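You operate a simulated robot arm through the tools that you are given. There is no shell and no other tool. Be economical: measure what you need, move in short steps, check, and stop when the job is done.

You are at the controls of a simulated robot arm. One attempt, no reset.

JOB
Push the squaring corner's top board home, add one from the strapping block, close the sliding fence and pin it.
Fine: all three boards flush against the yellow fences; the fence pin goes down its hole.

The check looks at the end state, three seconds after you hand in, the way a careful person would. Anything else that was tipped, shoved, dropped, spilled or broken makes it a failure.

ROBOT AND FRAMES
A 6-joint arm with a four-finger gripper on a trunk, on a base that drives. Base frame: it is fixed to the floor where the robot stands at the start and does not move with it; the origin is under the middle of the robot, x ahead of it, y to its left, z up. Units: mm, degrees, N and s.
Its first joint turns from -166.0 to 166.0 degrees. Places, roughly: plain board (36x22x2 cm) [700, -800, 700]; sliding fence [900, -400, 700]; squaring corner [1000, -100, 700]. Payload 3.43 kg.
The tool frame sits at the grasp point between the pads (the TCP): z along the fingers, y along the line on which they close. The tips reach 30 mm beyond it. Largest opening 120 mm; the body of the gripper starts 85 mm behind the TCP.
Orientation is told as [roll, pitch, yaw] about the base's x, y, z axes, in that order, counted from this pose: with the fingers straight down and closing along the base's y, the tool's x points along the base's -x, its y along +y and its z along -z.

CONTROLS
- The arm moves only by the tool play_rows. Its argument "moves" is a list of rows, each a list of 7 numbers: the turn, a rotation vector about the base's x, y, z in degrees, then the shift along the base's x, y, z in mm, then the closure, from 0 (fully open) to 1 (shut). In form: [[wx, wy, wz, dx, dy, dz, jaw], ...]. A call has 1 to 8 rows; each row is the pose to reach, as a shift and turn from the pose commanded when the call began. A row lasts 0.2 s, in which the tool goes at most 50 mm and 8.6 degrees; a call with a longer step from one row to the next is refused whole, and so is a gripper value outside its range. Where a pose cannot be reached the arm comes as near as it can. A force on the tool above 50 N (or 10 N above the force at the start of the call, whichever is more), or a blocked arm, ends the call early, and 0.2 s more pass. Each finger halts on what it meets, pressing with about 31 N; the grip force reading is that of the motor and also rises with nothing between the fingers. The clock runs only during rows and for 0.2 s after the last one: add rows that repeat a pose to give the fingers time. It gives the time, the measured TCP pose, the force on the tool (base axes), the opening and the grip force at its end, in the units of the frame above (readings bear some noise), with the torque about the TCP (base axes, N m) and any sound that the robot's microphone picked up, and new pictures: "show" is both (left out), scene, wrist or none.
- Cameras (640 x 400 px; columns grow to the right, rows downward): "scene" is now at [-200.6, 146.1, 1237.8]; the picture's right is [-0.47, -0.88, 0.01], its down [-0.29, 0.15, -0.94] and it looks along [0.83, -0.44, -0.33] (base axes); focal length 285 px, centre (320, 200). "wrist" rides on the gripper at [71, -17, -120] in the tool frame; the picture's right is [0.23, 0.97, 0.00], its down [-0.81, 0.19, -0.55] and it looks along [-0.54, 0.13, 0.83] (tool axes); focal length 275 px, centre (320, 200). There is no depth. A picture from a camera that has moved, and an enlarged one, comes with that camera's place and axes in the base frame and with its lens. The place of the scene camera against the robot may be out by one fixed shift of up to 12 mm in any direction.
- roll_base(legs): drives the robot by 1 to 6 legs, each [ahead, turn to the left] in mm and degrees, along the robot's own axes; the way and the turn of a leg run together, so that a leg with both is an arc; at most 1500 mm and 180 degrees a leg. The arm and the cameras ride along, it lands a little off, and it stops where it bumps. It gives what a move gives, and a new picture of the scene camera.
- aim_head(pan, tilt): turns the head with the scene camera to pan (to the left, within 143 degrees either way) and tilt (down, from -29 to 69), counted from straight ahead of the robot. It gives what a move gives, and a new picture of the scene camera.
- inspect(camera, box): a new picture of the part [left, top, right, bottom] of that camera's present view, enlarged. It takes no simulated time.
- sign_off(): hands the job in; it is judged then, once.

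Work in short steps. Places have to be worked out from the pictures, the camera data and where the tool is seen: move nearer, look again, correct. Check each grasp and each placing, and mend what went wrong. You have 120 turns and 260 pictures in all, those below and enlarged ones among them. Open the gripper and draw the arm clear of the work before you hand the job in, unless the task says otherwise; then end with one line.

The tools are called by a JSON object that holds its "method" and its "body". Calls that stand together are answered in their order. play_rows: Moves the arm, as the interface text tells. Its arguments: {"type":"object","properties":{"moves":{"type":"array","items":{"type":"array","items":{"type":"number"}}},"show":{"type":"string","enum":["both","scene","wrist","none"]}},"required":["moves"]} The other tools are called the same way: roll_base (legs) drives the base; aim_head (pan, tilt) turns the head that bears the scene camera; inspect (camera, box) takes an enlarged picture of a part of a camera's view; sign_off () hands the job in.

At the start:

```text
time_s: 0.0
tool_pos: [567.5, -219.2, 1057.4]
orientation: [0.0, 0.1, -0.1]
contact_force: [0.0, -0.3, -0.4]
torque: [0.0, 0.0, 0.0]
width: 120.0
grasp_force: 0.0
robot x, y, heading: [1.0, -0.2, 0.0]
head pan, tilt: [-27.8, 18.5]
```

scene: 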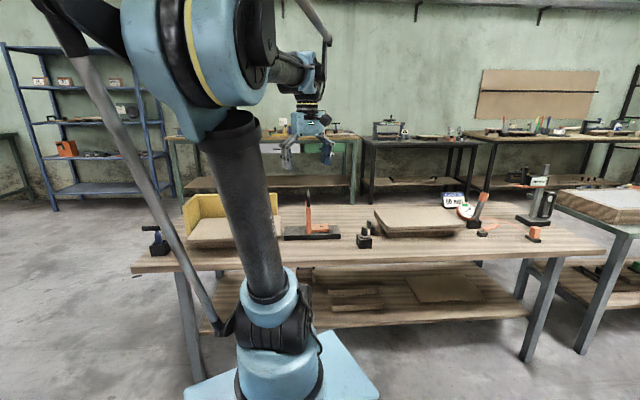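
wrist: 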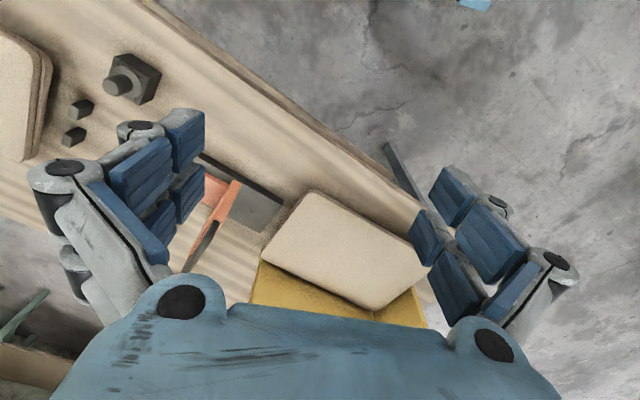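

The scene shows the yellow corner, a fence with an orange handle and a stack of boards. I enlarge both views to see the details.

{"method": "inspect", "body": {"camera": "scene", "box": [120, 170, 380, 280]}}

{"method": "inspect", "body": {"camera": "scene", "box": [340, 160, 600, 270]}}

{"method": "inspect", "body": {"camera": "wrist", "box": [0, 0, 640, 400]}}

```text
2.46 times, centred on (250, 225) of scene
camera zoom: at [-200.6, 146.1, 1237.8], right [-0.47, -0.88, 0.01], down [-0.29, 0.15, -0.94], along [0.83, -0.44, -0.33], focal length 702 px, centre (492, 138)
```

zoom: 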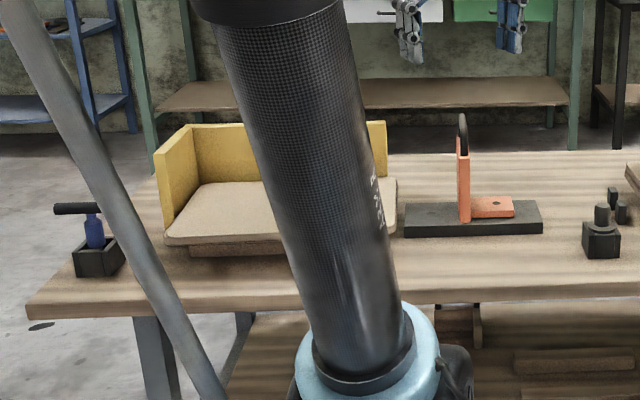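

```text
2.46 times, centred on (470, 215) of scene
camera zoom: at [-200.6, 146.1, 1237.8], right [-0.47, -0.88, 0.01], down [-0.29, 0.15, -0.94], along [0.83, -0.44, -0.33], focal length 702 px, centre (-49, 163)
```

zoom: 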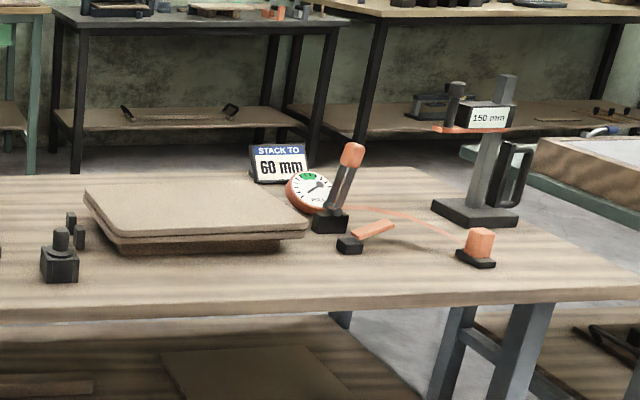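

```text
1.00 times, centred on (320, 200) of wrist (not enlarged: the box is as wide or as high as the picture)
camera zoom: at [496.1, -236.1, 1177.4], right [-0.23, 0.97, 0.0], down [0.81, 0.19, 0.55], along [0.54, 0.13, -0.83], focal length 275 px, centre (320, 200)
```

zoom: 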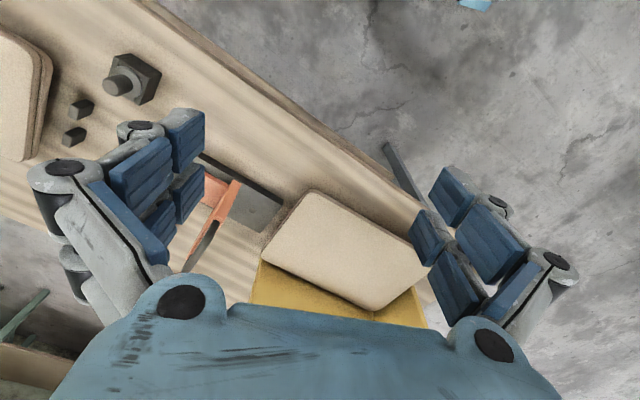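

I move the tool ahead so that the wrist camera looks down on the corner.

{"method": "play_rows", "body": {"moves": [[0, 0, 0, 40, 10, 20, 0], [0, 0, 0, 80, 20, 40, 0], [0, 0, 0, 120, 30, 60, 0], [0, 0, 0, 160, 40, 80, 0], [0, 0, 0, 190, 50, 100, 0], [0, 0, 0, 190, 50, 100, 0]], "show": "both"}}

```text
time_s: 1.4
tool_pos: [745.6, -168.4, 1163.6]
orientation: [-0.2, -0.6, 0.0]
contact_force: [-0.5, -0.2, -0.2]
torque: [0.03, 0.0, -0.01]
width: 119.9
grasp_force: 0.0
robot x, y, heading: [1.5, 4.6, 0.0]
head pan, tilt: [-27.8, 18.5]
camera scene: at [-200.6, 146.1, 1237.8], right [-0.47, -0.88, 0.01], down [-0.29, 0.15, -0.94], along [0.83, -0.44, -0.33], focal length 285 px, centre (320, 200)
camera wrist: at [672.8, -184.9, 1283.0], right [-0.23, 0.97, 0.0], down [0.8, 0.19, 0.56], along [0.55, 0.13, -0.83], focal length 275 px, centre (320, 200)
```

scene: 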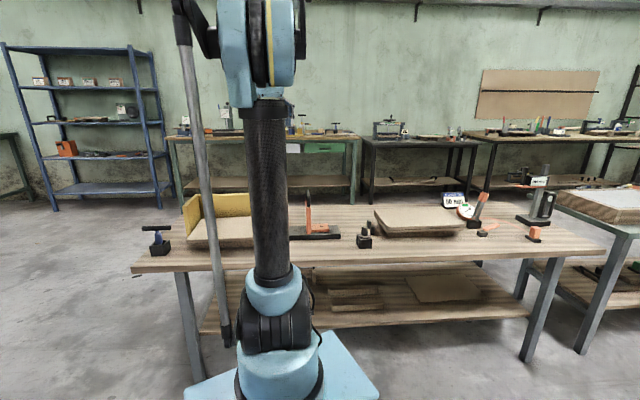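
wrist: 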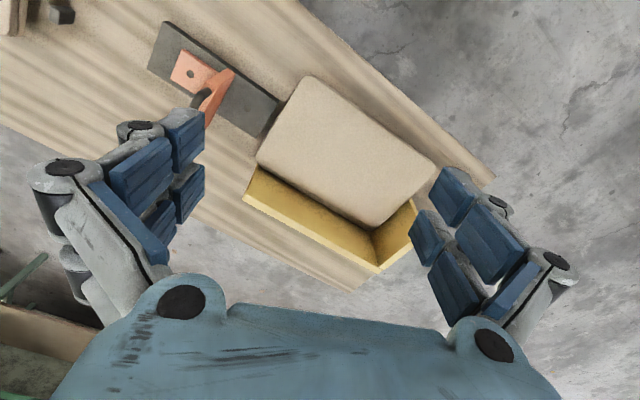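

The bench is turned about 24° to the base frame. I look down with the head to see how close the base stands to it before driving.

{"method": "aim_head", "body": {"pan": -30, "tilt": 60}}

{"method": "aim_head", "body": {"pan": -8, "tilt": 25}}

```text
time_s: 2.5
tool_pos: [745.5, -168.3, 1162.0]
orientation: [0.0, -0.6, -0.1]
contact_force: [0.2, 0.0, 0.9]
torque: [-0.04, 0.03, 0.03]
width: 120.2
grasp_force: 0.0
robot x, y, heading: [0.3, 2.5, 0.1]
head pan, tilt: [-30.0, 60.0]
camera scene: at [-226.0, 156.3, 1177.6], right [-0.5, -0.87, 0.01], down [-0.76, 0.43, -0.49], along [0.42, -0.25, -0.87], focal length 285 px, centre (320, 200)
```

scene: 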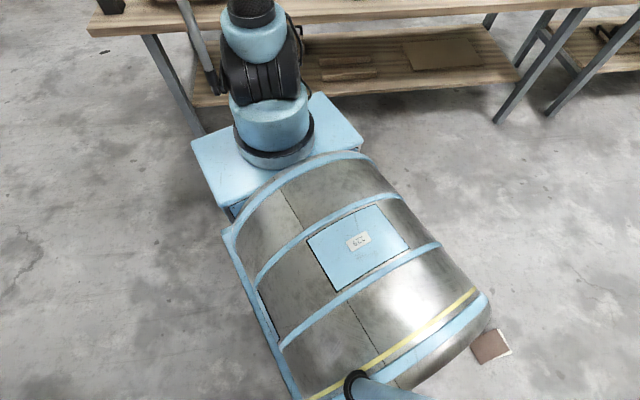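

```text
time_s: 3.5
tool_pos: [744.3, -167.7, 1162.6]
orientation: [-0.1, -0.5, -0.1]
contact_force: [0.2, -0.5, -0.5]
torque: [0.01, 0.01, -0.02]
width: 119.9
grasp_force: 0.1
robot x, y, heading: [0.6, 2.2, -0.1]
head pan, tilt: [-8.0, 25.0]
camera scene: at [-191.9, 176.8, 1227.1], right [-0.14, -0.99, 0.0], down [-0.43, 0.06, -0.9], along [0.89, -0.13, -0.44], focal length 285 px, centre (320, 200)
```

scene: 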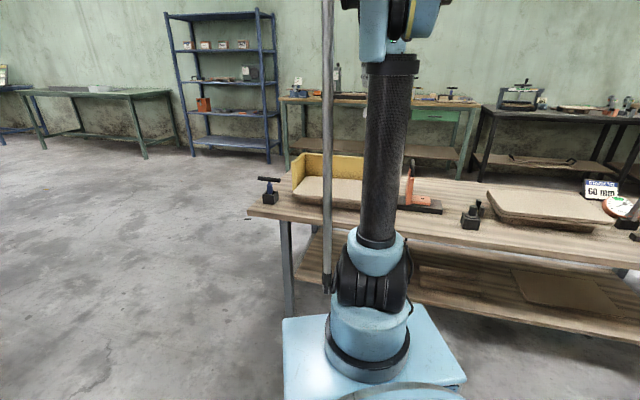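

Everything seems within reach from here: the arm axis is about 0.3 m ahead of the origin. I lower the tool over the corner for a nearer measuring view.

{"method": "play_rows", "body": {"moves": [[0, 0, 0, 8, 10, -45, 0], [0, 0, 0, 14, 20, -90, 0], [0, 0, 0, 20, 34, -135, 0], [0, 0, 0, 28, 48, -180, 0], [0, 0, 0, 35, 60, -220, 0], [0, 0, 0, 40, 70, -250, 0], [0, 0, 0, 40, 70, -250, 0]], "show": "both"}}

{"method": "inspect", "body": {"camera": "scene", "box": [240, 130, 460, 240]}}

```text
time_s: 5.1
tool_pos: [786.3, -100.7, 912.5]
orientation: [-0.1, -0.5, -0.2]
contact_force: [-0.7, -0.4, -1.0]
torque: [0.0, -0.03, -0.02]
width: 120.1
grasp_force: 0.0
robot x, y, heading: [-0.8, 5.1, 0.1]
head pan, tilt: [-8.0, 25.0]
camera scene: at [-191.9, 176.9, 1227.2], right [-0.14, -0.99, 0.0], down [-0.43, 0.06, -0.9], along [0.89, -0.13, -0.43], focal length 285 px, centre (320, 200)
camera wrist: at [713.3, -117.2, 1033.9], right [-0.23, 0.97, 0.0], down [0.81, 0.19, 0.56], along [0.55, 0.13, -0.83], focal length 275 px, centre (320, 200)
```

scene: 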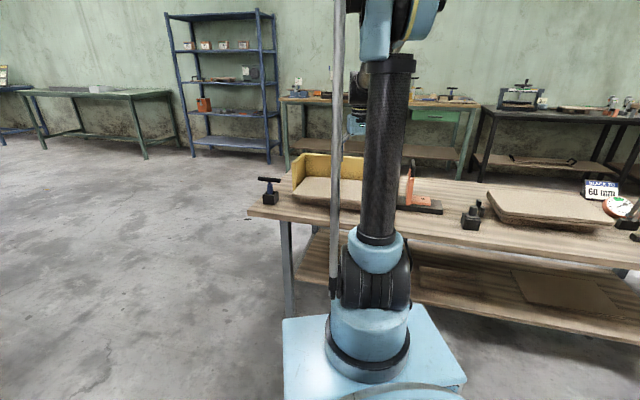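
wrist: 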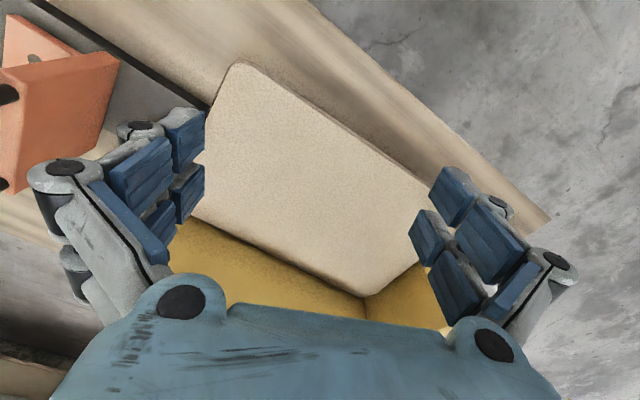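

```text
2.91 times, centred on (350, 185) of scene
camera zoom: at [-191.9, 176.9, 1227.2], right [-0.14, -0.99, 0.0], down [-0.43, 0.06, -0.9], along [0.89, -0.13, -0.43], focal length 830 px, centre (233, 244)
```

zoom: 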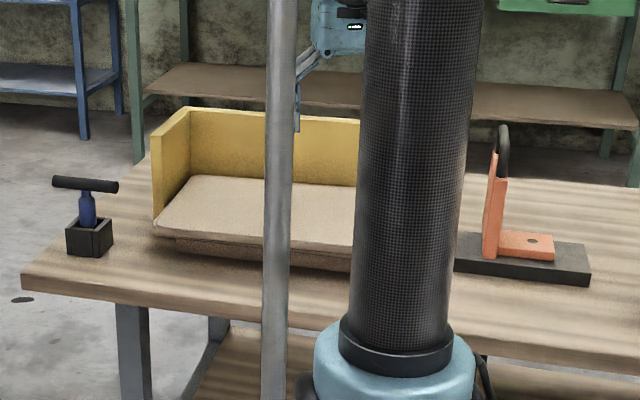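

The fence pin is the blue T-handled one at the left. Now I swing the wrist over the strapping block, turning with the bench's angle.

{"method": "play_rows", "body": {"moves": [[0, 0, -3, -15, -40, 20, 0], [0, 0, -6, -30, -80, 40, 0], [0, 0, -9, -46, -124, 60, 0], [0, 0, -12, -62, -168, 70, 0], [0, 0, -15, -78, -212, 80, 0], [0, 0, -18, -94, -256, 90, 0], [0, 0, -20, -110, -300, 100, 0], [0, 0, -22, -126, -344, 100, 0]], "show": "none"}}

{"method": "play_rows", "body": {"moves": [[0, 0, 0, -15, -42, 0, 0], [0, 0, 0, -30, -84, 0, 0], [0, 0, 0, -46, -126, 0, 0], [0, 0, 0, -62, -168, 0, 0], [0, 0, 0, -78, -212, 0, 0], [0, 0, 0, -94, -256, 0, 0], [0, 0, 0, -120, -296, 0, 0], [0, 0, 0, -120, -326, 0, 0]], "show": "both"}}

```text
refused: row 3 steps farther than a row can; nothing moved
```

```text
time_s: 6.9
tool_pos: [660.6, -427.7, 912.6]
orientation: [0.0, -0.7, 0.0]
contact_force: [-0.1, -0.7, -0.1]
torque: [-0.02, 0.0, -0.02]
width: 119.7
grasp_force: 0.0
robot x, y, heading: [1.9, 0.8, -0.2]
head pan, tilt: [-8.0, 25.0]
camera scene: at [-192.1, 176.8, 1227.2], right [-0.14, -0.99, 0.0], down [-0.43, 0.06, -0.9], along [0.89, -0.13, -0.43], focal length 285 px, centre (320, 200)
camera wrist: at [587.9, -443.5, 1033.3], right [-0.23, 0.97, 0.0], down [0.8, 0.19, 0.56], along [0.55, 0.13, -0.83], focal length 275 px, centre (320, 200)
```

scene: 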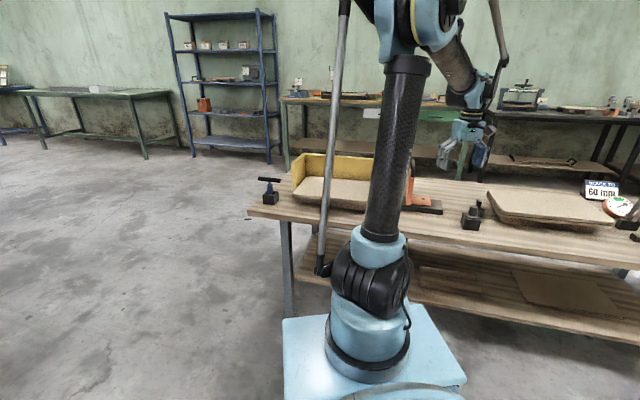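
wrist: 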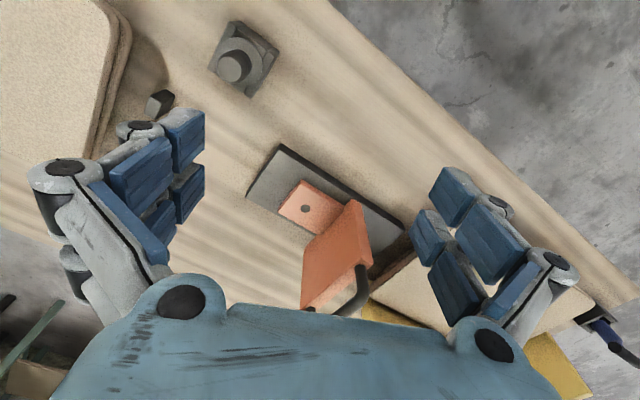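

The fence's foot with its hole shows well. I go on to the strapping block with the yaw turn.

{"method": "play_rows", "body": {"moves": [[0, 0, -3, -15, -40, 10, 0], [0, 0, -6, -30, -80, 20, 0], [0, 0, -9, -46, -122, 30, 0], [0, 0, -12, -62, -164, 40, 0], [0, 0, -15, -78, -206, 50, 0], [0, 0, -18, -94, -248, 60, 0], [0, 0, -21, -110, -290, 70, 0], [0, 0, -21, -120, -330, 70, 0]], "show": "both"}}

```text
time_s: 8.7
tool_pos: [544.1, -756.4, 982.8]
orientation: [-0.2, -0.7, -21.2]
contact_force: [-0.5, -0.8, 0.6]
torque: [-0.02, -0.01, 0.03]
width: 119.9
grasp_force: 0.0
robot x, y, heading: [-1.7, 2.2, -0.2]
head pan, tilt: [-8.0, 25.0]
camera scene: at [-192.0, 176.9, 1227.2], right [-0.14, -0.99, 0.0], down [-0.43, 0.06, -0.9], along [0.89, -0.13, -0.43], focal length 285 px, centre (320, 200)
camera wrist: at [469.8, -747.4, 1103.0], right [0.13, 0.99, 0.0], down [0.82, -0.11, 0.56], along [0.56, -0.08, -0.83], focal length 275 px, centre (320, 200)
```

scene: 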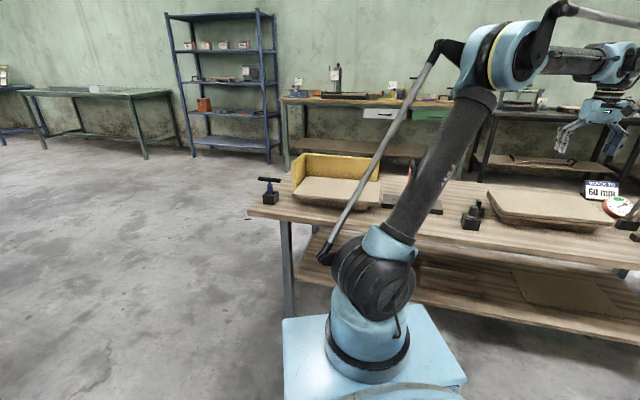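
wrist: 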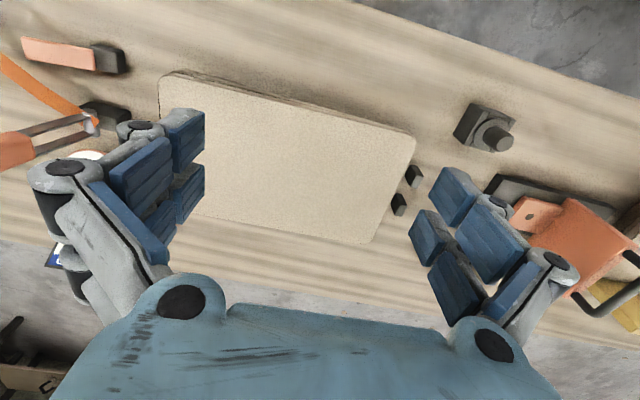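

Now the corner is unobstructed from the head; I enlarge corner, fence and stack.

{"method": "inspect", "body": {"camera": "scene", "box": [240, 140, 390, 230]}}

{"method": "inspect", "body": {"camera": "scene", "box": [480, 170, 630, 260]}}

{"method": "inspect", "body": {"camera": "wrist", "box": [140, 50, 440, 250]}}

```text
4.27 times, centred on (315, 185) of scene
camera zoom: at [-192.0, 176.9, 1227.2], right [-0.14, -0.99, 0.0], down [-0.43, 0.06, -0.9], along [0.89, -0.13, -0.43], focal length 1218 px, centre (341, 264)
```

zoom: 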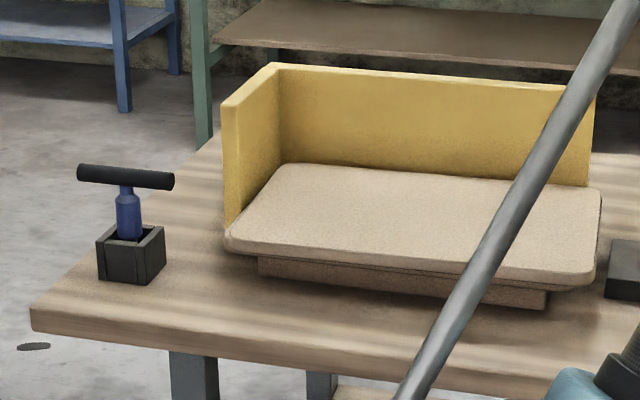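

```text
4.27 times, centred on (555, 215) of scene
camera zoom: at [-192.0, 176.9, 1227.2], right [-0.14, -0.99, 0.0], down [-0.43, 0.06, -0.9], along [0.89, -0.13, -0.43], focal length 1218 px, centre (-683, 136)
```

zoom: 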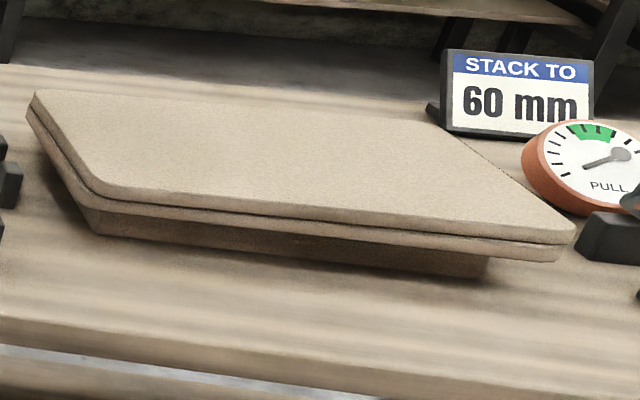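

```text
2.00 times, centred on (290, 150) of wrist
camera zoom: at [469.8, -747.4, 1103.0], right [0.13, 0.99, 0.0], down [0.82, -0.11, 0.56], along [0.56, -0.08, -0.83], focal length 551 px, centre (380, 300)
```

zoom: 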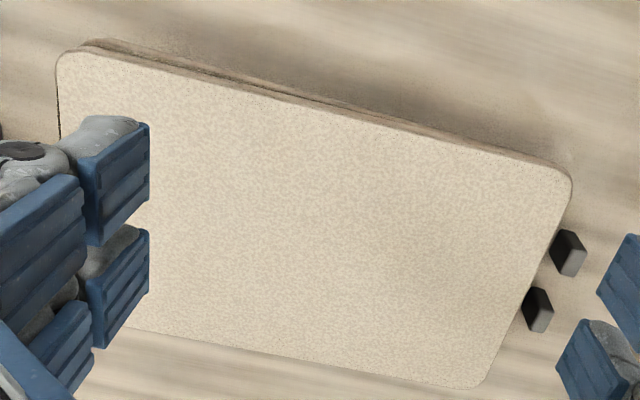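

I measure the stack's height by touch: closed fingers go down above the middle of the top board, slowing near the expected surface (~z 700).

{"method": "play_rows", "body": {"moves": [[0, 0, 0, 30, -16, -20, 0.5], [0, 0, 0, 60, -32, -50, 1], [0, 0, 0, 90, -48, -90, 1], [0, 0, 0, 121, -64, -120, 1], [0, 0, 0, 121, -64, -160, 1], [0, 0, 0, 121, -64, -190, 1], [0, 0, 0, 121, -64, -210, 1], [0, 0, 0, 121, -64, -210, 1]], "show": "both"}}

```text
refused: row 3 steps farther than a row can; nothing moved
```

{"method": "play_rows", "body": {"moves": [[0, 0, 0, 30, -16, -20, 0.5], [0, 0, 0, 60, -32, -50, 1], [0, 0, 0, 90, -48, -80, 1], [0, 0, 0, 121, -64, -110, 1], [0, 0, 0, 121, -64, -150, 1], [0, 0, 0, 121, -64, -185, 1], [0, 0, 0, 121, -64, -210, 1], [0, 0, 0, 121, -64, -210, 1]], "show": "both"}}

```text
time_s: 10.5
tool_pos: [666.2, -817.6, 773.4]
orientation: [-0.1, -0.6, -21.1]
contact_force: [0.1, 0.5, -0.1]
torque: [0.02, 0.01, 0.01]
width: 0.0
grasp_force: 31.0
robot x, y, heading: [2.7, -0.3, 0.1]
head pan, tilt: [-8.0, 25.0]
camera scene: at [-191.9, 176.7, 1227.2], right [-0.14, -0.99, 0.0], down [-0.43, 0.06, -0.9], along [0.89, -0.13, -0.43], focal length 285 px, centre (320, 200)
camera wrist: at [591.9, -807.4, 893.4], right [0.13, 0.99, 0.0], down [0.82, -0.11, 0.56], along [0.56, -0.08, -0.83], focal length 275 px, centre (320, 200)
```

scene: 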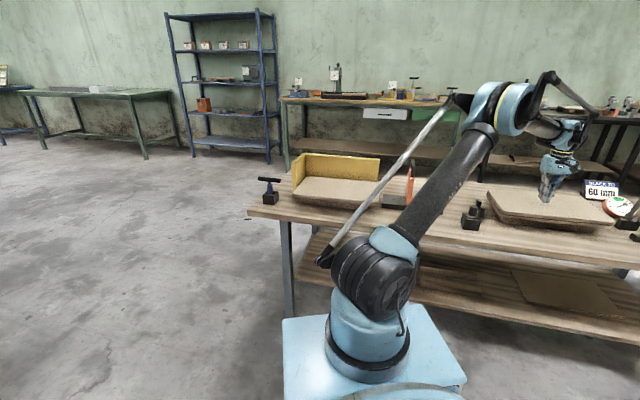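
wrist: 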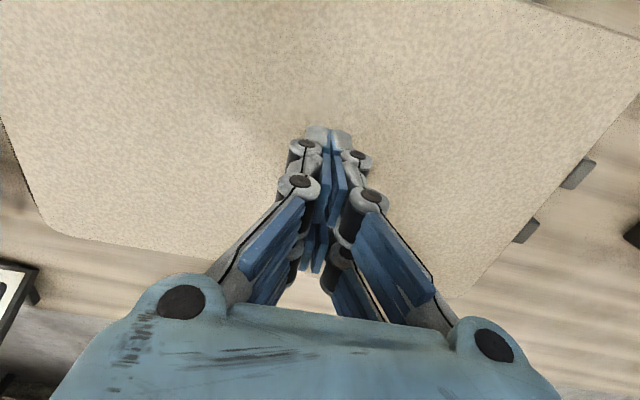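

Nothing touched yet; stepping down gently.

{"method": "play_rows", "body": {"moves": [[0, 0, 0, 0, 0, -5, 1], [0, 0, 0, 0, 0, -10, 1], [0, 0, 0, 0, 0, -15, 1], [0, 0, 0, 0, 0, -20, 1], [0, 0, 0, 0, 0, -24, 1], [0, 0, 0, 0, 0, -28, 1], [0, 0, 0, 0, 0, -32, 1]], "show": "wrist"}}

```text
time_s: 11.6
tool_pos: [655.2, -820.4, 762.7]
orientation: [0.1, -1.3, -21.1]
contact_force: [1.9, -0.3, -2.4]
torque: [0.02, 0.16, 0.02]
width: 0.0
grasp_force: 31.0
robot x, y, heading: [-1.8, 1.8, -0.1]
head pan, tilt: [-8.0, 25.0]
stopped in row 5: the force on the tool passed its limit at 61 N (the readings are from after the stop); the commanded pose is now the measured one
camera wrist: at [580.0, -809.3, 881.7], right [0.13, 0.99, 0.0], down [0.81, -0.11, 0.57], along [0.57, -0.08, -0.82], focal length 275 px, centre (320, 200)
```

wrist: 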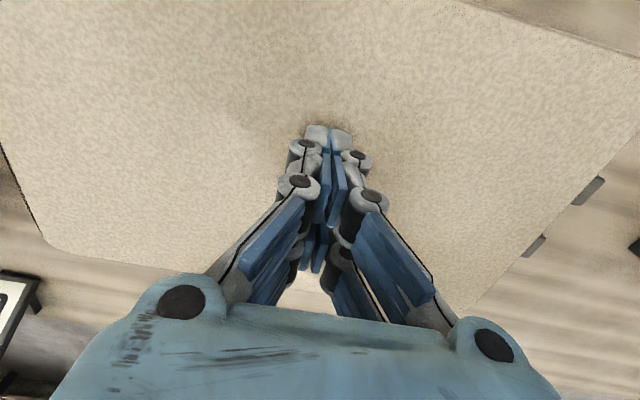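

The stack's top board lies at about z 730 (tips at TCP−30). Its far edge would be near the reach limit, so I raise the arm and turn the base to face the bench squarely.

{"method": "play_rows", "body": {"moves": [[0, 0, 0, 0, 0, 40, 1], [0, 0, 0, 0, 0, 85, 1], [0, 0, 0, 0, 0, 130, 1], [0, 0, 0, 0, 0, 175, 1], [0, 0, 0, 0, 0, 210, 1], [0, 0, 0, 0, 0, 210, 1]], "show": "wrist"}}

{"method": "roll_base", "body": {"legs": [[0, -21]]}}

```text
time_s: 13.0
tool_pos: [657.1, -819.7, 973.7]
orientation: [0.1, -1.5, -21.1]
contact_force: [-0.1, -0.9, -0.1]
torque: [-0.01, -0.02, 0.02]
width: 0.0
grasp_force: 31.2
robot x, y, heading: [2.1, 3.2, 0.1]
head pan, tilt: [-8.0, 25.0]
camera wrist: at [581.6, -810.0, 1093.5], right [0.13, 0.99, 0.0], down [0.81, -0.11, 0.57], along [0.57, -0.08, -0.82], focal length 275 px, centre (320, 200)
```

wrist: 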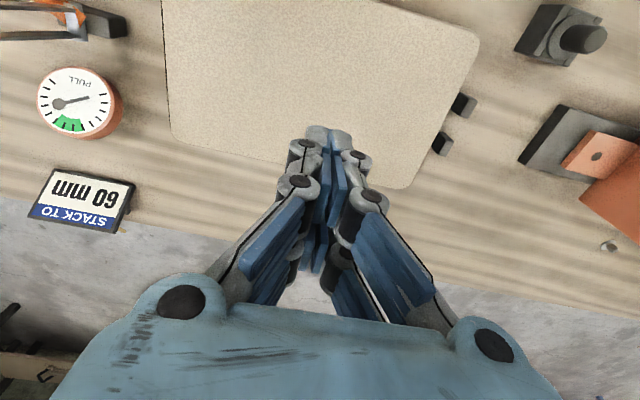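

```text
time_s: 14.6
tool_pos: [321.2, -1000.3, 973.7]
orientation: [0.1, -1.4, -41.9]
contact_force: [-1.1, -0.3, -0.2]
torque: [0.04, -0.01, -0.03]
width: 0.2
grasp_force: 30.8
robot x, y, heading: [2.8, 8.2, -20.7]
head pan, tilt: [-8.0, 25.0]
camera scene: at [-114.6, 240.0, 1227.2], right [-0.48, -0.88, 0.0], down [-0.38, 0.21, -0.9], along [0.79, -0.44, -0.43], focal length 285 px, centre (320, 200)
```

scene: 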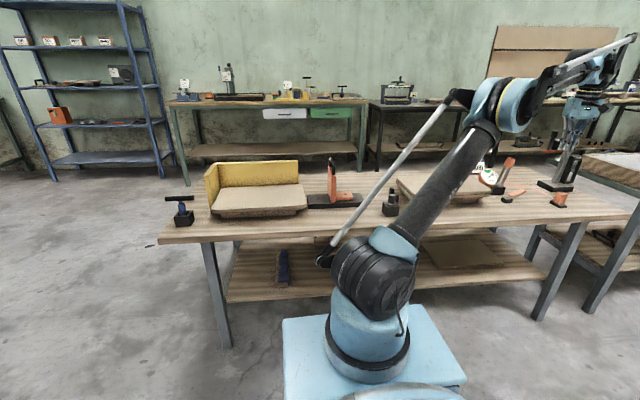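

Base turned well. Now I bring the tool back over the corner with yaw −21° for measurement.

{"method": "play_rows", "body": {"moves": [[0, 0, 5, 20, 42, 0, 1], [0, 0, 10, 40, 84, 0, 1], [0, 0, 15, 60, 126, 0, 1], [0, 0, 21, 80, 168, 0, 1], [0, 0, 21, 100, 210, 0, 1], [0, 0, 21, 120, 252, 0, 1], [0, 0, 21, 140, 294, 0, 1], [0, 0, 21, 160, 336, 0, 1]], "show": "none"}}

{"method": "play_rows", "body": {"moves": [[0, 0, 0, 20, 42, 0, 1], [0, 0, 0, 40, 84, 0, 1], [0, 0, 0, 60, 126, 0, 1], [0, 0, 0, 80, 168, 0, 1], [0, 0, 0, 100, 210, 0, 1], [0, 0, 0, 120, 252, 0, 1], [0, 0, 0, 140, 294, 0, 1], [0, 0, 0, 140, 294, 0, 1]], "show": "wrist"}}

{"method": "play_rows", "body": {"moves": [[0, 0, 0, 20, 42, 0, 1], [0, 0, 0, 40, 84, 0, 1], [0, 0, 0, 60, 126, 0, 1], [0, 0, 0, 80, 168, 0, 1], [0, 0, 0, 100, 210, 0, 1], [0, 0, 0, 120, 252, 0, 1], [0, 0, 0, 130, 290, 0, 1], [0, 0, 0, 130, 290, 0, 1]], "show": "both"}}

```text
time_s: 16.4
tool_pos: [470.2, -660.7, 980.6]
orientation: [0.4, -2.0, -20.9]
contact_force: [-0.6, -0.2, -0.2]
torque: [0.06, 0.03, -0.03]
width: 0.0
grasp_force: 30.9
robot x, y, heading: [5.9, 6.4, -21.3]
head pan, tilt: [-8.0, 25.0]
```

```text
time_s: 18.2
tool_pos: [606.6, -365.4, 979.9]
orientation: [0.4, -1.9, -20.9]
contact_force: [0.8, 0.7, 0.1]
torque: [0.0, -0.03, -0.01]
width: 0.0
grasp_force: 30.9
robot x, y, heading: [3.0, 6.1, -20.9]
head pan, tilt: [-8.0, 25.0]
camera wrist: at [530.7, -356.2, 1098.5], right [0.13, 0.99, 0.0], down [0.81, -0.11, 0.58], along [0.58, -0.08, -0.81], focal length 275 px, centre (320, 200)
```

wrist: 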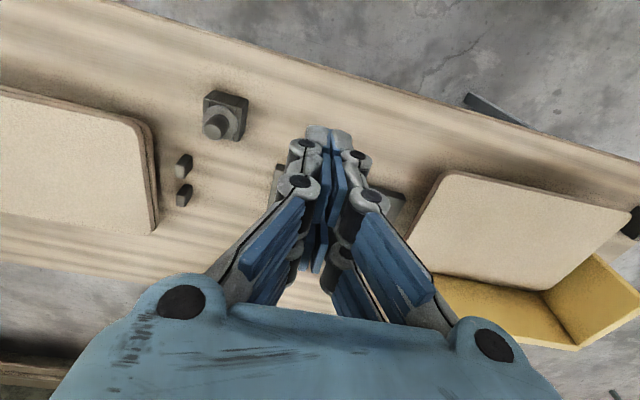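

```text
time_s: 20.0
tool_pos: [740.7, -77.2, 983.0]
orientation: [0.4, -1.9, -20.9]
contact_force: [0.3, -1.1, 0.5]
torque: [-0.02, 0.01, 0.0]
width: 0.0
grasp_force: 31.4
robot x, y, heading: [0.4, 8.9, -21.3]
head pan, tilt: [-8.0, 25.0]
camera scene: at [-114.4, 240.1, 1227.2], right [-0.48, -0.88, 0.0], down [-0.38, 0.21, -0.9], along [0.79, -0.44, -0.43], focal length 285 px, centre (320, 200)
camera wrist: at [663.0, -66.3, 1101.6], right [0.13, 0.99, 0.0], down [0.81, -0.11, 0.58], along [0.58, -0.08, -0.81], focal length 275 px, centre (320, 200)
```

scene: 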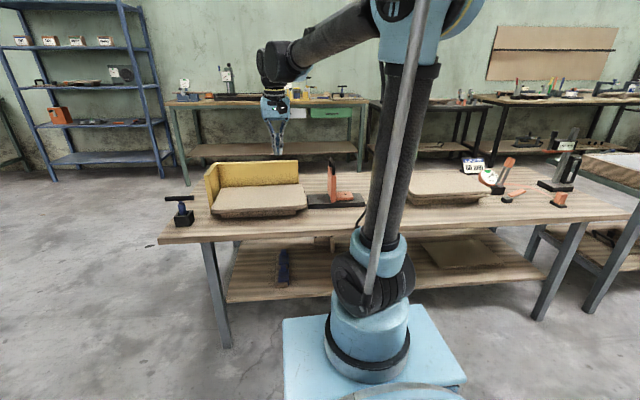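
wrist: 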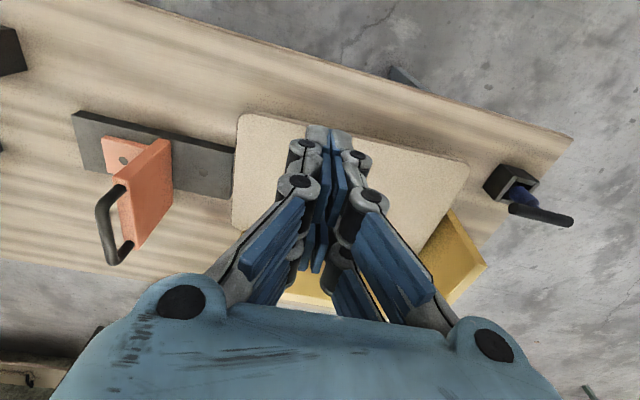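

Good overview. Corner board's near edge ≈ n=795 (bench axes at 20.5°). I touch its top to get its height precisely.

{"method": "play_rows", "body": {"moves": [[0, 0, 0, 40, 6, -20, 1], [0, 0, 0, 80, 12, -45, 1], [0, 0, 0, 120, 18, -70, 1], [0, 0, 0, 157, 24, -100, 1], [0, 0, 0, 157, 24, -145, 1], [0, 0, 0, 157, 24, -185, 1], [0, 0, 0, 157, 24, -205, 1], [0, 0, 0, 157, 24, -205, 1]], "show": "wrist"}}

{"method": "play_rows", "body": {"moves": [[0, 0, 0, 0, 0, -3, 1], [0, 0, 0, 0, 0, -6, 1], [0, 0, 0, 0, 0, -9, 1], [0, 0, 0, 0, 0, -11, 1], [0, 0, 0, 0, 0, -13, 1]], "show": "none"}}

```text
time_s: 21.8
tool_pos: [895.2, -50.8, 778.4]
orientation: [0.4, -2.0, -20.9]
contact_force: [0.2, -0.3, -0.5]
torque: [0.03, 0.01, -0.02]
width: 0.1
grasp_force: 30.9
robot x, y, heading: [0.5, 4.6, -21.2]
head pan, tilt: [-8.0, 25.0]
camera wrist: at [818.7, -40.0, 896.7], right [0.13, 0.99, 0.0], down [0.81, -0.11, 0.58], along [0.58, -0.08, -0.81], focal length 275 px, centre (320, 200)
```

wrist: 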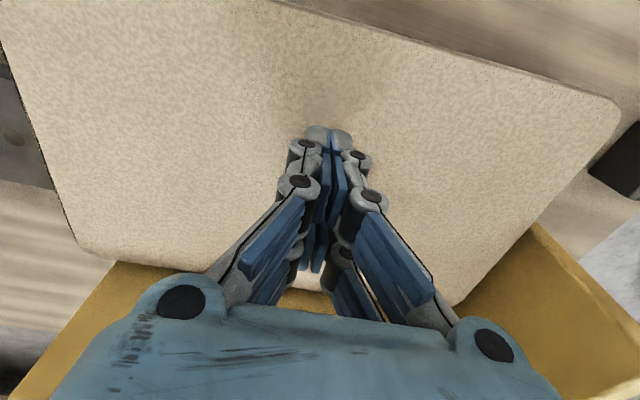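

```text
time_s: 23.0
tool_pos: [896.1, -50.6, 762.5]
orientation: [0.3, -2.1, -20.8]
contact_force: [0.1, 0.0, 0.3]
torque: [-0.02, -0.01, 0.0]
width: 0.0
grasp_force: 30.8
robot x, y, heading: [-0.6, 5.8, -21.0]
head pan, tilt: [-8.0, 25.0]
```

{"method": "play_rows", "body": {"moves": [[0, 0, 0, 0, 0, -2, 1], [0, 0, 0, 0, 0, -4, 1], [0, 0, 0, 0, 0, -6, 1], [0, 0, 0, 0, 0, -6, 1]], "show": "none"}}

{"method": "play_rows", "body": {"moves": [[0, 0, 0, 0, 0, -2, 1], [0, 0, 0, 0, 0, -4, 1], [0, 0, 0, 0, 0, -4, 1]], "show": "none"}}

```text
time_s: 24.0
tool_pos: [897.8, -51.4, 758.5]
orientation: [0.3, -2.0, -20.9]
contact_force: [0.1, 1.1, 0.4]
torque: [0.03, 0.03, 0.0]
width: 0.0
grasp_force: 31.4
robot x, y, heading: [1.9, 5.4, -20.8]
head pan, tilt: [-8.0, 25.0]
```

```text
time_s: 24.6
tool_pos: [890.5, -48.9, 765.8]
orientation: [0.4, -2.7, -20.9]
contact_force: [2.6, 0.2, -2.0]
torque: [0.04, 0.18, 0.03]
width: 0.0
grasp_force: 32.0
robot x, y, heading: [0.6, 7.4, -20.8]
head pan, tilt: [-8.0, 25.0]
stopped in row 2: the force on the tool passed its limit at 60 N (the readings are from after the stop); the commanded pose is now the measured one
```

Contact lies at TCP ≈757, so the corner stack's top is z≈727. I lift, back off to the near side, level the tool, and drop to push height (tip ~14 mm below the top).

{"method": "play_rows", "body": {"moves": [[0.4, 1, 0, 0, 0, 25, 1], [0.9, 2.5, 0, -40, 14, 30, 1], [0.9, 2.5, 0, -80, 28, 30, 1], [0.9, 2.5, 0, -95, 35, 30, 1], [0.9, 2.5, 0, -95, 35, 0, 1], [0.9, 2.5, 0, -95, 35, -21, 1], [0.9, 2.5, 0, -95, 35, -21, 1]], "show": "both"}}

{"method": "inspect", "body": {"camera": "scene", "box": [180, 140, 330, 230]}}

```text
time_s: 26.2
tool_pos: [792.6, -11.5, 744.7]
orientation: [0.4, -0.1, -21.0]
contact_force: [-0.1, -0.6, -0.5]
torque: [0.01, -0.01, -0.01]
width: 0.0
grasp_force: 30.9
robot x, y, heading: [1.3, 9.1, -20.9]
head pan, tilt: [-8.0, 25.0]
camera scene: at [-114.4, 240.1, 1227.2], right [-0.48, -0.88, 0.0], down [-0.38, 0.21, -0.9], along [0.79, -0.44, -0.43], focal length 285 px, centre (320, 200)
camera wrist: at [720.1, -3.2, 866.3], right [0.13, 0.99, 0.01], down [0.82, -0.11, 0.56], along [0.55, -0.07, -0.83], focal length 275 px, centre (320, 200)
```

scene: 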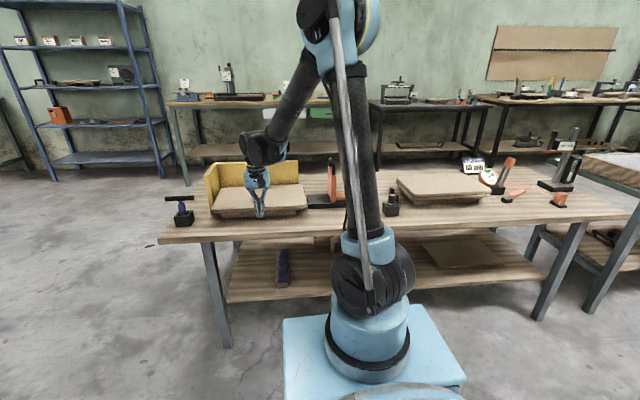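
wrist: 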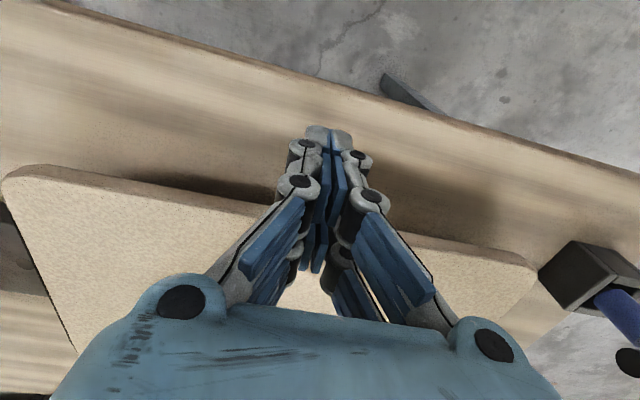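

```text
4.27 times, centred on (255, 185) of scene
camera zoom: at [-114.4, 240.1, 1227.2], right [-0.48, -0.88, 0.0], down [-0.38, 0.21, -0.9], along [0.79, -0.44, -0.43], focal length 1218 px, centre (597, 264)
```

zoom: 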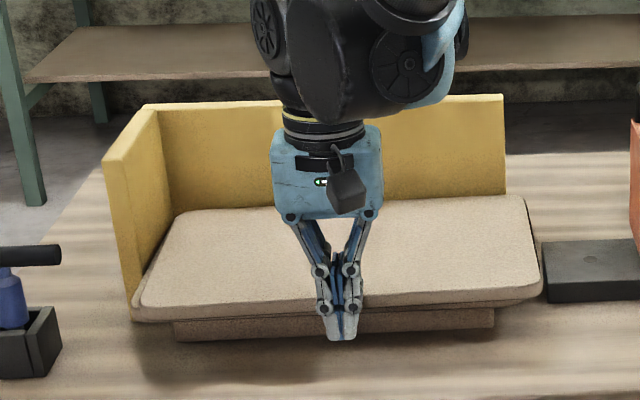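

The top board sits about 10 mm off to the right of the lower one, and overhangs to the near side. I push ahead along n, first up to near contact.

{"method": "play_rows", "body": {"moves": [[0, 0, 0, 14, -5.2, 0, 1], [0, 0, 0, 28, -10.5, 0, 1], [0, 0, 0, 31.9, -11.9, 0, 1], [0, 0, 0, 33.7, -12.6, 0, 1], [0, 0, 0, 35.6, -13.3, 0, 1], [0, 0, 0, 37.5, -14, 0, 1]], "show": "none"}}

{"method": "play_rows", "body": {"moves": [[0, 0, 0, 1.9, -0.7, 0, 1], [0, 0, 0, 3.7, -1.4, 0, 1], [0, 0, 0, 5.6, -2.1, 0, 1]], "show": "wrist"}}

```text
time_s: 27.5
tool_pos: [818.1, -22.7, 754.5]
orientation: [0.2, -0.4, -20.8]
contact_force: [2.3, -0.2, -1.7]
torque: [0.01, 0.24, 0.01]
width: 0.0
grasp_force: 30.9
robot x, y, heading: [2.0, 4.0, -21.0]
head pan, tilt: [-8.0, 25.0]
stopped in row 6: the force on the tool passed its limit at 55 N (the readings are from after the stop); the commanded pose is now the measured one
```

```text
time_s: 28.3
tool_pos: [825.1, -25.3, 754.5]
orientation: [0.4, -0.5, -20.9]
contact_force: [-0.7, 0.0, -0.4]
torque: [0.02, -0.01, -0.02]
width: 0.0
grasp_force: 31.2
robot x, y, heading: [0.6, 6.7, -21.1]
head pan, tilt: [-8.0, 25.0]
camera wrist: at [750.9, -16.0, 875.0], right [0.13, 0.99, 0.0], down [0.82, -0.11, 0.56], along [0.56, -0.07, -0.83], focal length 275 px, centre (320, 200)
```

wrist: 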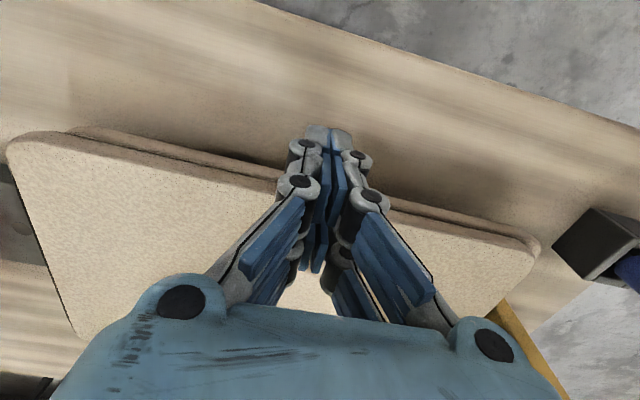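

The push stopped on force and the tool sprang back. I check what the board did.

{"method": "inspect", "body": {"camera": "wrist", "box": [0, 110, 300, 300]}}

{"method": "inspect", "body": {"camera": "scene", "box": [195, 155, 325, 225]}}

{"method": "inspect", "body": {"camera": "wrist", "box": [380, 180, 600, 320]}}

```text
2.11 times, centred on (150, 205) of wrist
camera zoom: at [750.9, -16.0, 875.0], right [0.13, 0.99, 0.0], down [0.82, -0.11, 0.56], along [0.56, -0.07, -0.83], focal length 580 px, centre (678, 190)
```

zoom: 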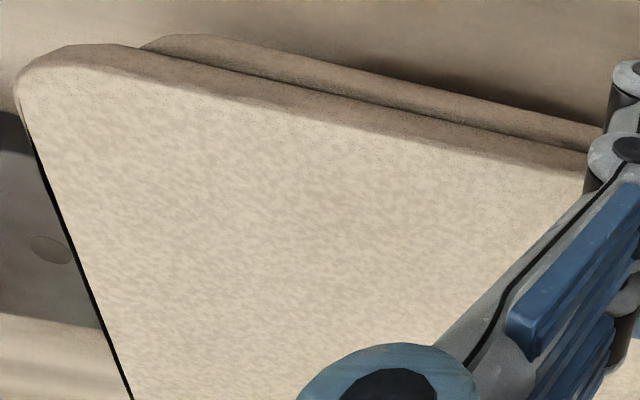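

```text
4.92 times, centred on (260, 190) of scene
camera zoom: at [-114.5, 240.1, 1227.2], right [-0.48, -0.88, 0.0], down [-0.38, 0.21, -0.9], along [0.79, -0.44, -0.43], focal length 1405 px, centre (615, 249)
```

zoom: 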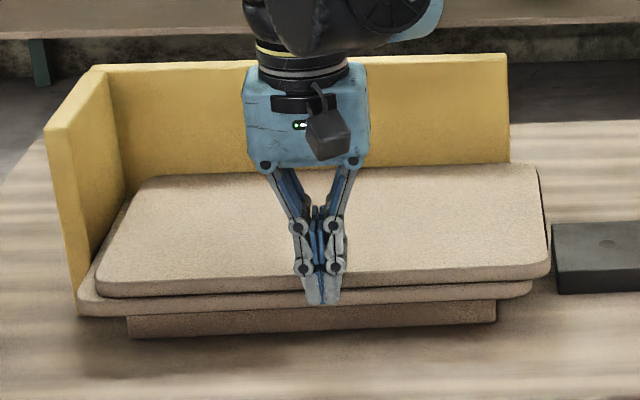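

```text
2.86 times, centred on (490, 250) of wrist
camera zoom: at [750.9, -16.0, 875.0], right [0.13, 0.99, 0.0], down [0.82, -0.11, 0.56], along [0.56, -0.07, -0.83], focal length 786 px, centre (-166, 57)
```

zoom: 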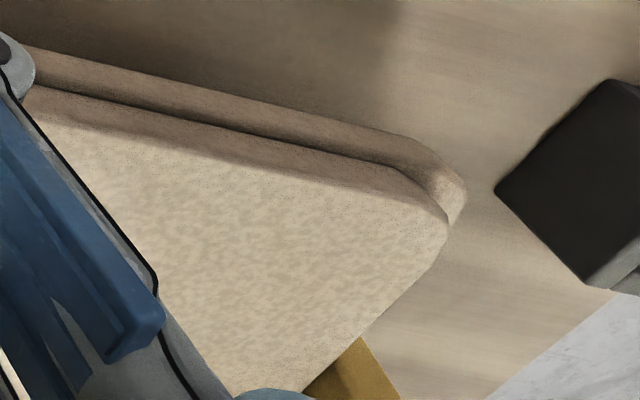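

The lower board now protrudes to the near side (my touch likely dragged both), and the top one is ~18 mm off to the right. I back off, lower the fingers to span both edges, then push both ahead slowly.

{"method": "play_rows", "body": {"moves": [[0, 0, 0, -14, 5.2, 0, 1], [0, 0, 0, -28.1, 10.5, 0, 1], [0, 0, 0, -28.1, 10.5, -20, 1], [0, 0, 0, -28.1, 10.5, -32, 1], [0, 0, 0, -18.7, 7, -32, 1], [0, 0, 0, -9.4, 3.5, -32, 1], [0, 0, 0, -9.4, 3.5, -32, 1]], "show": "wrist"}}

```text
time_s: 29.9
tool_pos: [814.7, -23.1, 722.7]
orientation: [0.3, -0.5, -20.8]
contact_force: [0.2, -0.5, -1.0]
torque: [0.02, 0.0, -0.02]
width: 0.0
grasp_force: 31.1
robot x, y, heading: [-0.4, 7.5, -20.8]
head pan, tilt: [-8.0, 25.0]
camera wrist: at [740.8, -13.2, 842.8], right [0.13, 0.99, 0.0], down [0.82, -0.11, 0.56], along [0.56, -0.07, -0.83], focal length 275 px, centre (320, 200)
```

wrist: 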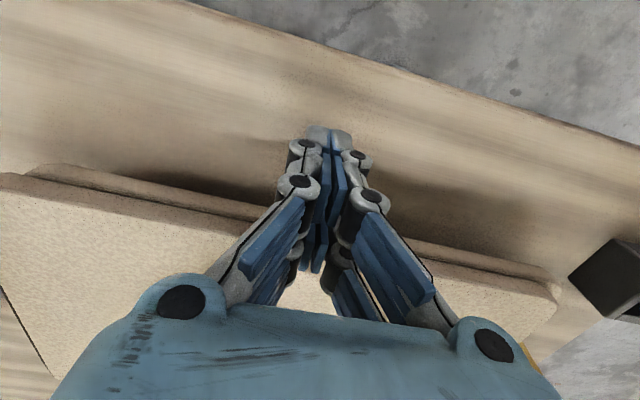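

{"method": "play_rows", "body": {"moves": [[0, 0, 0, 1.4, -0.5, 0, 1], [0, 0, 0, 2.8, -1, 0, 1], [0, 0, 0, 4.2, -1.6, 0, 1], [0, 0, 0, 5.6, -2.1, 0, 1], [0, 0, 0, 7, -2.6, 0, 1], [0, 0, 0, 7, -2.6, 0, 1]], "show": "none"}}

{"method": "play_rows", "body": {"moves": [[0, 0, 0, 0.9, -0.35, 0, 1], [0, 0, 0, 1.9, -0.7, 0, 1], [0, 0, 0, 2.8, -1, 0, 1], [0, 0, 0, 3.7, -1.4, 0, 1], [0, 0, 0, 3.7, -1.4, 0, 1]], "show": "none"}}

```text
time_s: 31.3
tool_pos: [823.4, -24.1, 722.5]
orientation: [0.3, -0.5, -20.7]
contact_force: [0.0, 0.3, 0.5]
torque: [0.02, -0.01, -0.02]
width: 0.3
grasp_force: 31.0
robot x, y, heading: [-1.1, 5.7, -20.9]
head pan, tilt: [-8.0, 25.0]
```

```text
time_s: 32.5
tool_pos: [826.4, -26.1, 721.4]
orientation: [0.2, -0.5, -20.8]
contact_force: [-5.4, 2.1, 1.3]
torque: [0.05, 0.14, -0.05]
width: 0.2
grasp_force: 30.5
robot x, y, heading: [5.4, 6.7, -20.9]
head pan, tilt: [-8.0, 25.0]
```

Contact with about 6 N: sliding. I continue by a few millimetres.

{"method": "play_rows", "body": {"moves": [[0, 0, 0, 0.9, -0.35, 0, 1], [0, 0, 0, 1.9, -0.7, 0, 1], [0, 0, 0, 2.8, -1, 0, 1], [0, 0, 0, 3.7, -1.4, 0, 1], [0, 0, 0, 3.7, -1.4, 0, 1]], "show": "wrist"}}

```text
time_s: 33.6
tool_pos: [819.6, -23.9, 731.0]
orientation: [0.5, -0.8, -20.8]
contact_force: [2.7, -0.6, -2.3]
torque: [0.06, 0.19, 0.05]
width: 0.1
grasp_force: 31.0
robot x, y, heading: [1.1, 4.9, -21.0]
head pan, tilt: [-8.0, 25.0]
stopped in row 5: the force on the tool passed its limit at 53 N (the readings are from after the stop); the commanded pose is now the measured one
camera wrist: at [744.2, -13.9, 850.8], right [0.13, 0.99, 0.0], down [0.82, -0.11, 0.57], along [0.56, -0.07, -0.82], focal length 275 px, centre (320, 200)
```

wrist: 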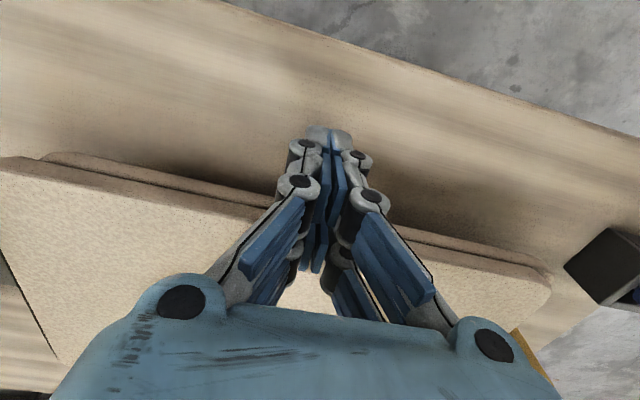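

The force rose sharply after ~4 mm: home in n. I check the seam.

{"method": "inspect", "body": {"camera": "wrist", "box": [380, 180, 600, 320]}}

{"method": "inspect", "body": {"camera": "wrist", "box": [0, 110, 300, 300]}}

{"method": "inspect", "body": {"camera": "scene", "box": [195, 155, 325, 225]}}

```text
2.86 times, centred on (490, 250) of wrist
camera zoom: at [744.2, -13.9, 850.8], right [0.13, 0.99, 0.0], down [0.82, -0.11, 0.57], along [0.56, -0.07, -0.82], focal length 786 px, centre (-166, 57)
```

zoom: 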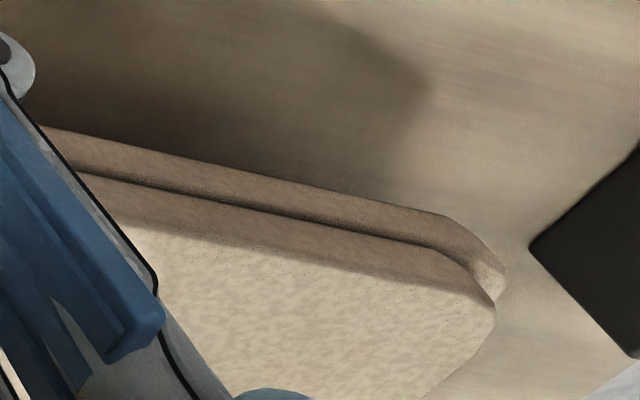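

```text
2.11 times, centred on (150, 205) of wrist
camera zoom: at [744.2, -13.9, 850.8], right [0.13, 0.99, 0.0], down [0.82, -0.11, 0.57], along [0.56, -0.07, -0.82], focal length 580 px, centre (678, 190)
```

zoom: 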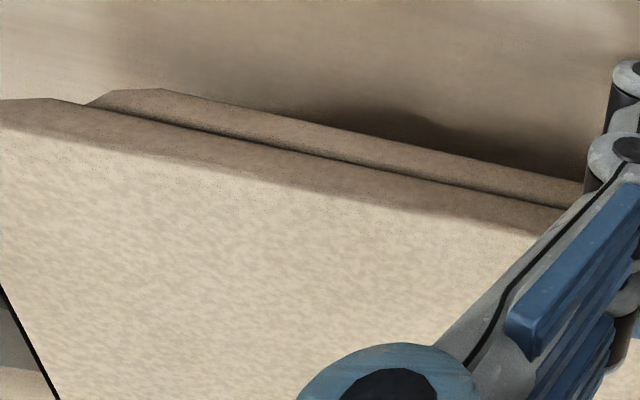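

```text
4.92 times, centred on (260, 190) of scene
camera zoom: at [-113.8, 240.1, 1227.4], right [-0.48, -0.88, 0.0], down [-0.38, 0.21, -0.9], along [0.79, -0.44, -0.44], focal length 1405 px, centre (615, 249)
```

zoom: 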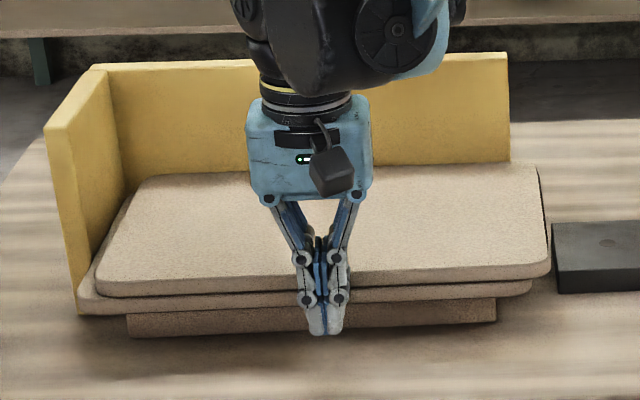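

Boards are flush with each other in n and the corner has not moved. Next: over to the right end, between board and fence, to push the top board left.

{"method": "play_rows", "body": {"moves": [[0, 0, 0, 0, 0, 45, 1], [0, 0, 0, 4, -20, 85, 1], [0, 0, 0, 12, -65, 95, 1], [0, 0, 0, 21, -112, 95, 1], [0, 0, 0, 30, -160, 95, 1], [0, 0, 0, 38, -206, 95, 1], [0, 0, 0, 46, -251, 95, 1], [0, 0, 0, 46, -251, 95, 1]], "show": "wrist"}}

```text
time_s: 35.4
tool_pos: [865.5, -274.6, 826.6]
orientation: [0.4, -0.9, -20.7]
contact_force: [-0.2, 0.4, -0.6]
torque: [-0.01, 0.0, -0.02]
width: 0.3
grasp_force: 30.7
robot x, y, heading: [4.0, 4.0, -20.8]
head pan, tilt: [-8.0, 25.0]
camera wrist: at [790.5, -265.3, 945.7], right [0.13, 0.99, 0.0], down [0.82, -0.11, 0.57], along [0.56, -0.07, -0.82], focal length 275 px, centre (320, 200)
```

wrist: 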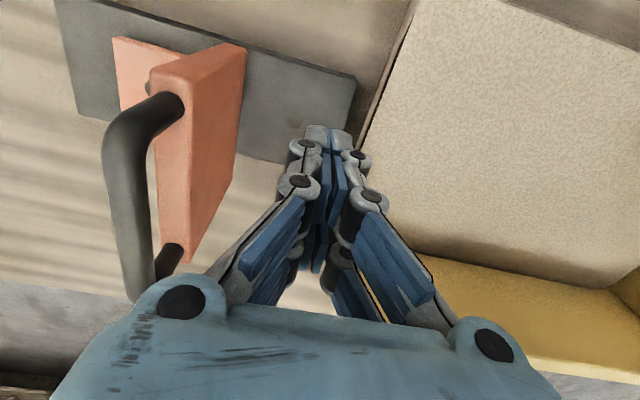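

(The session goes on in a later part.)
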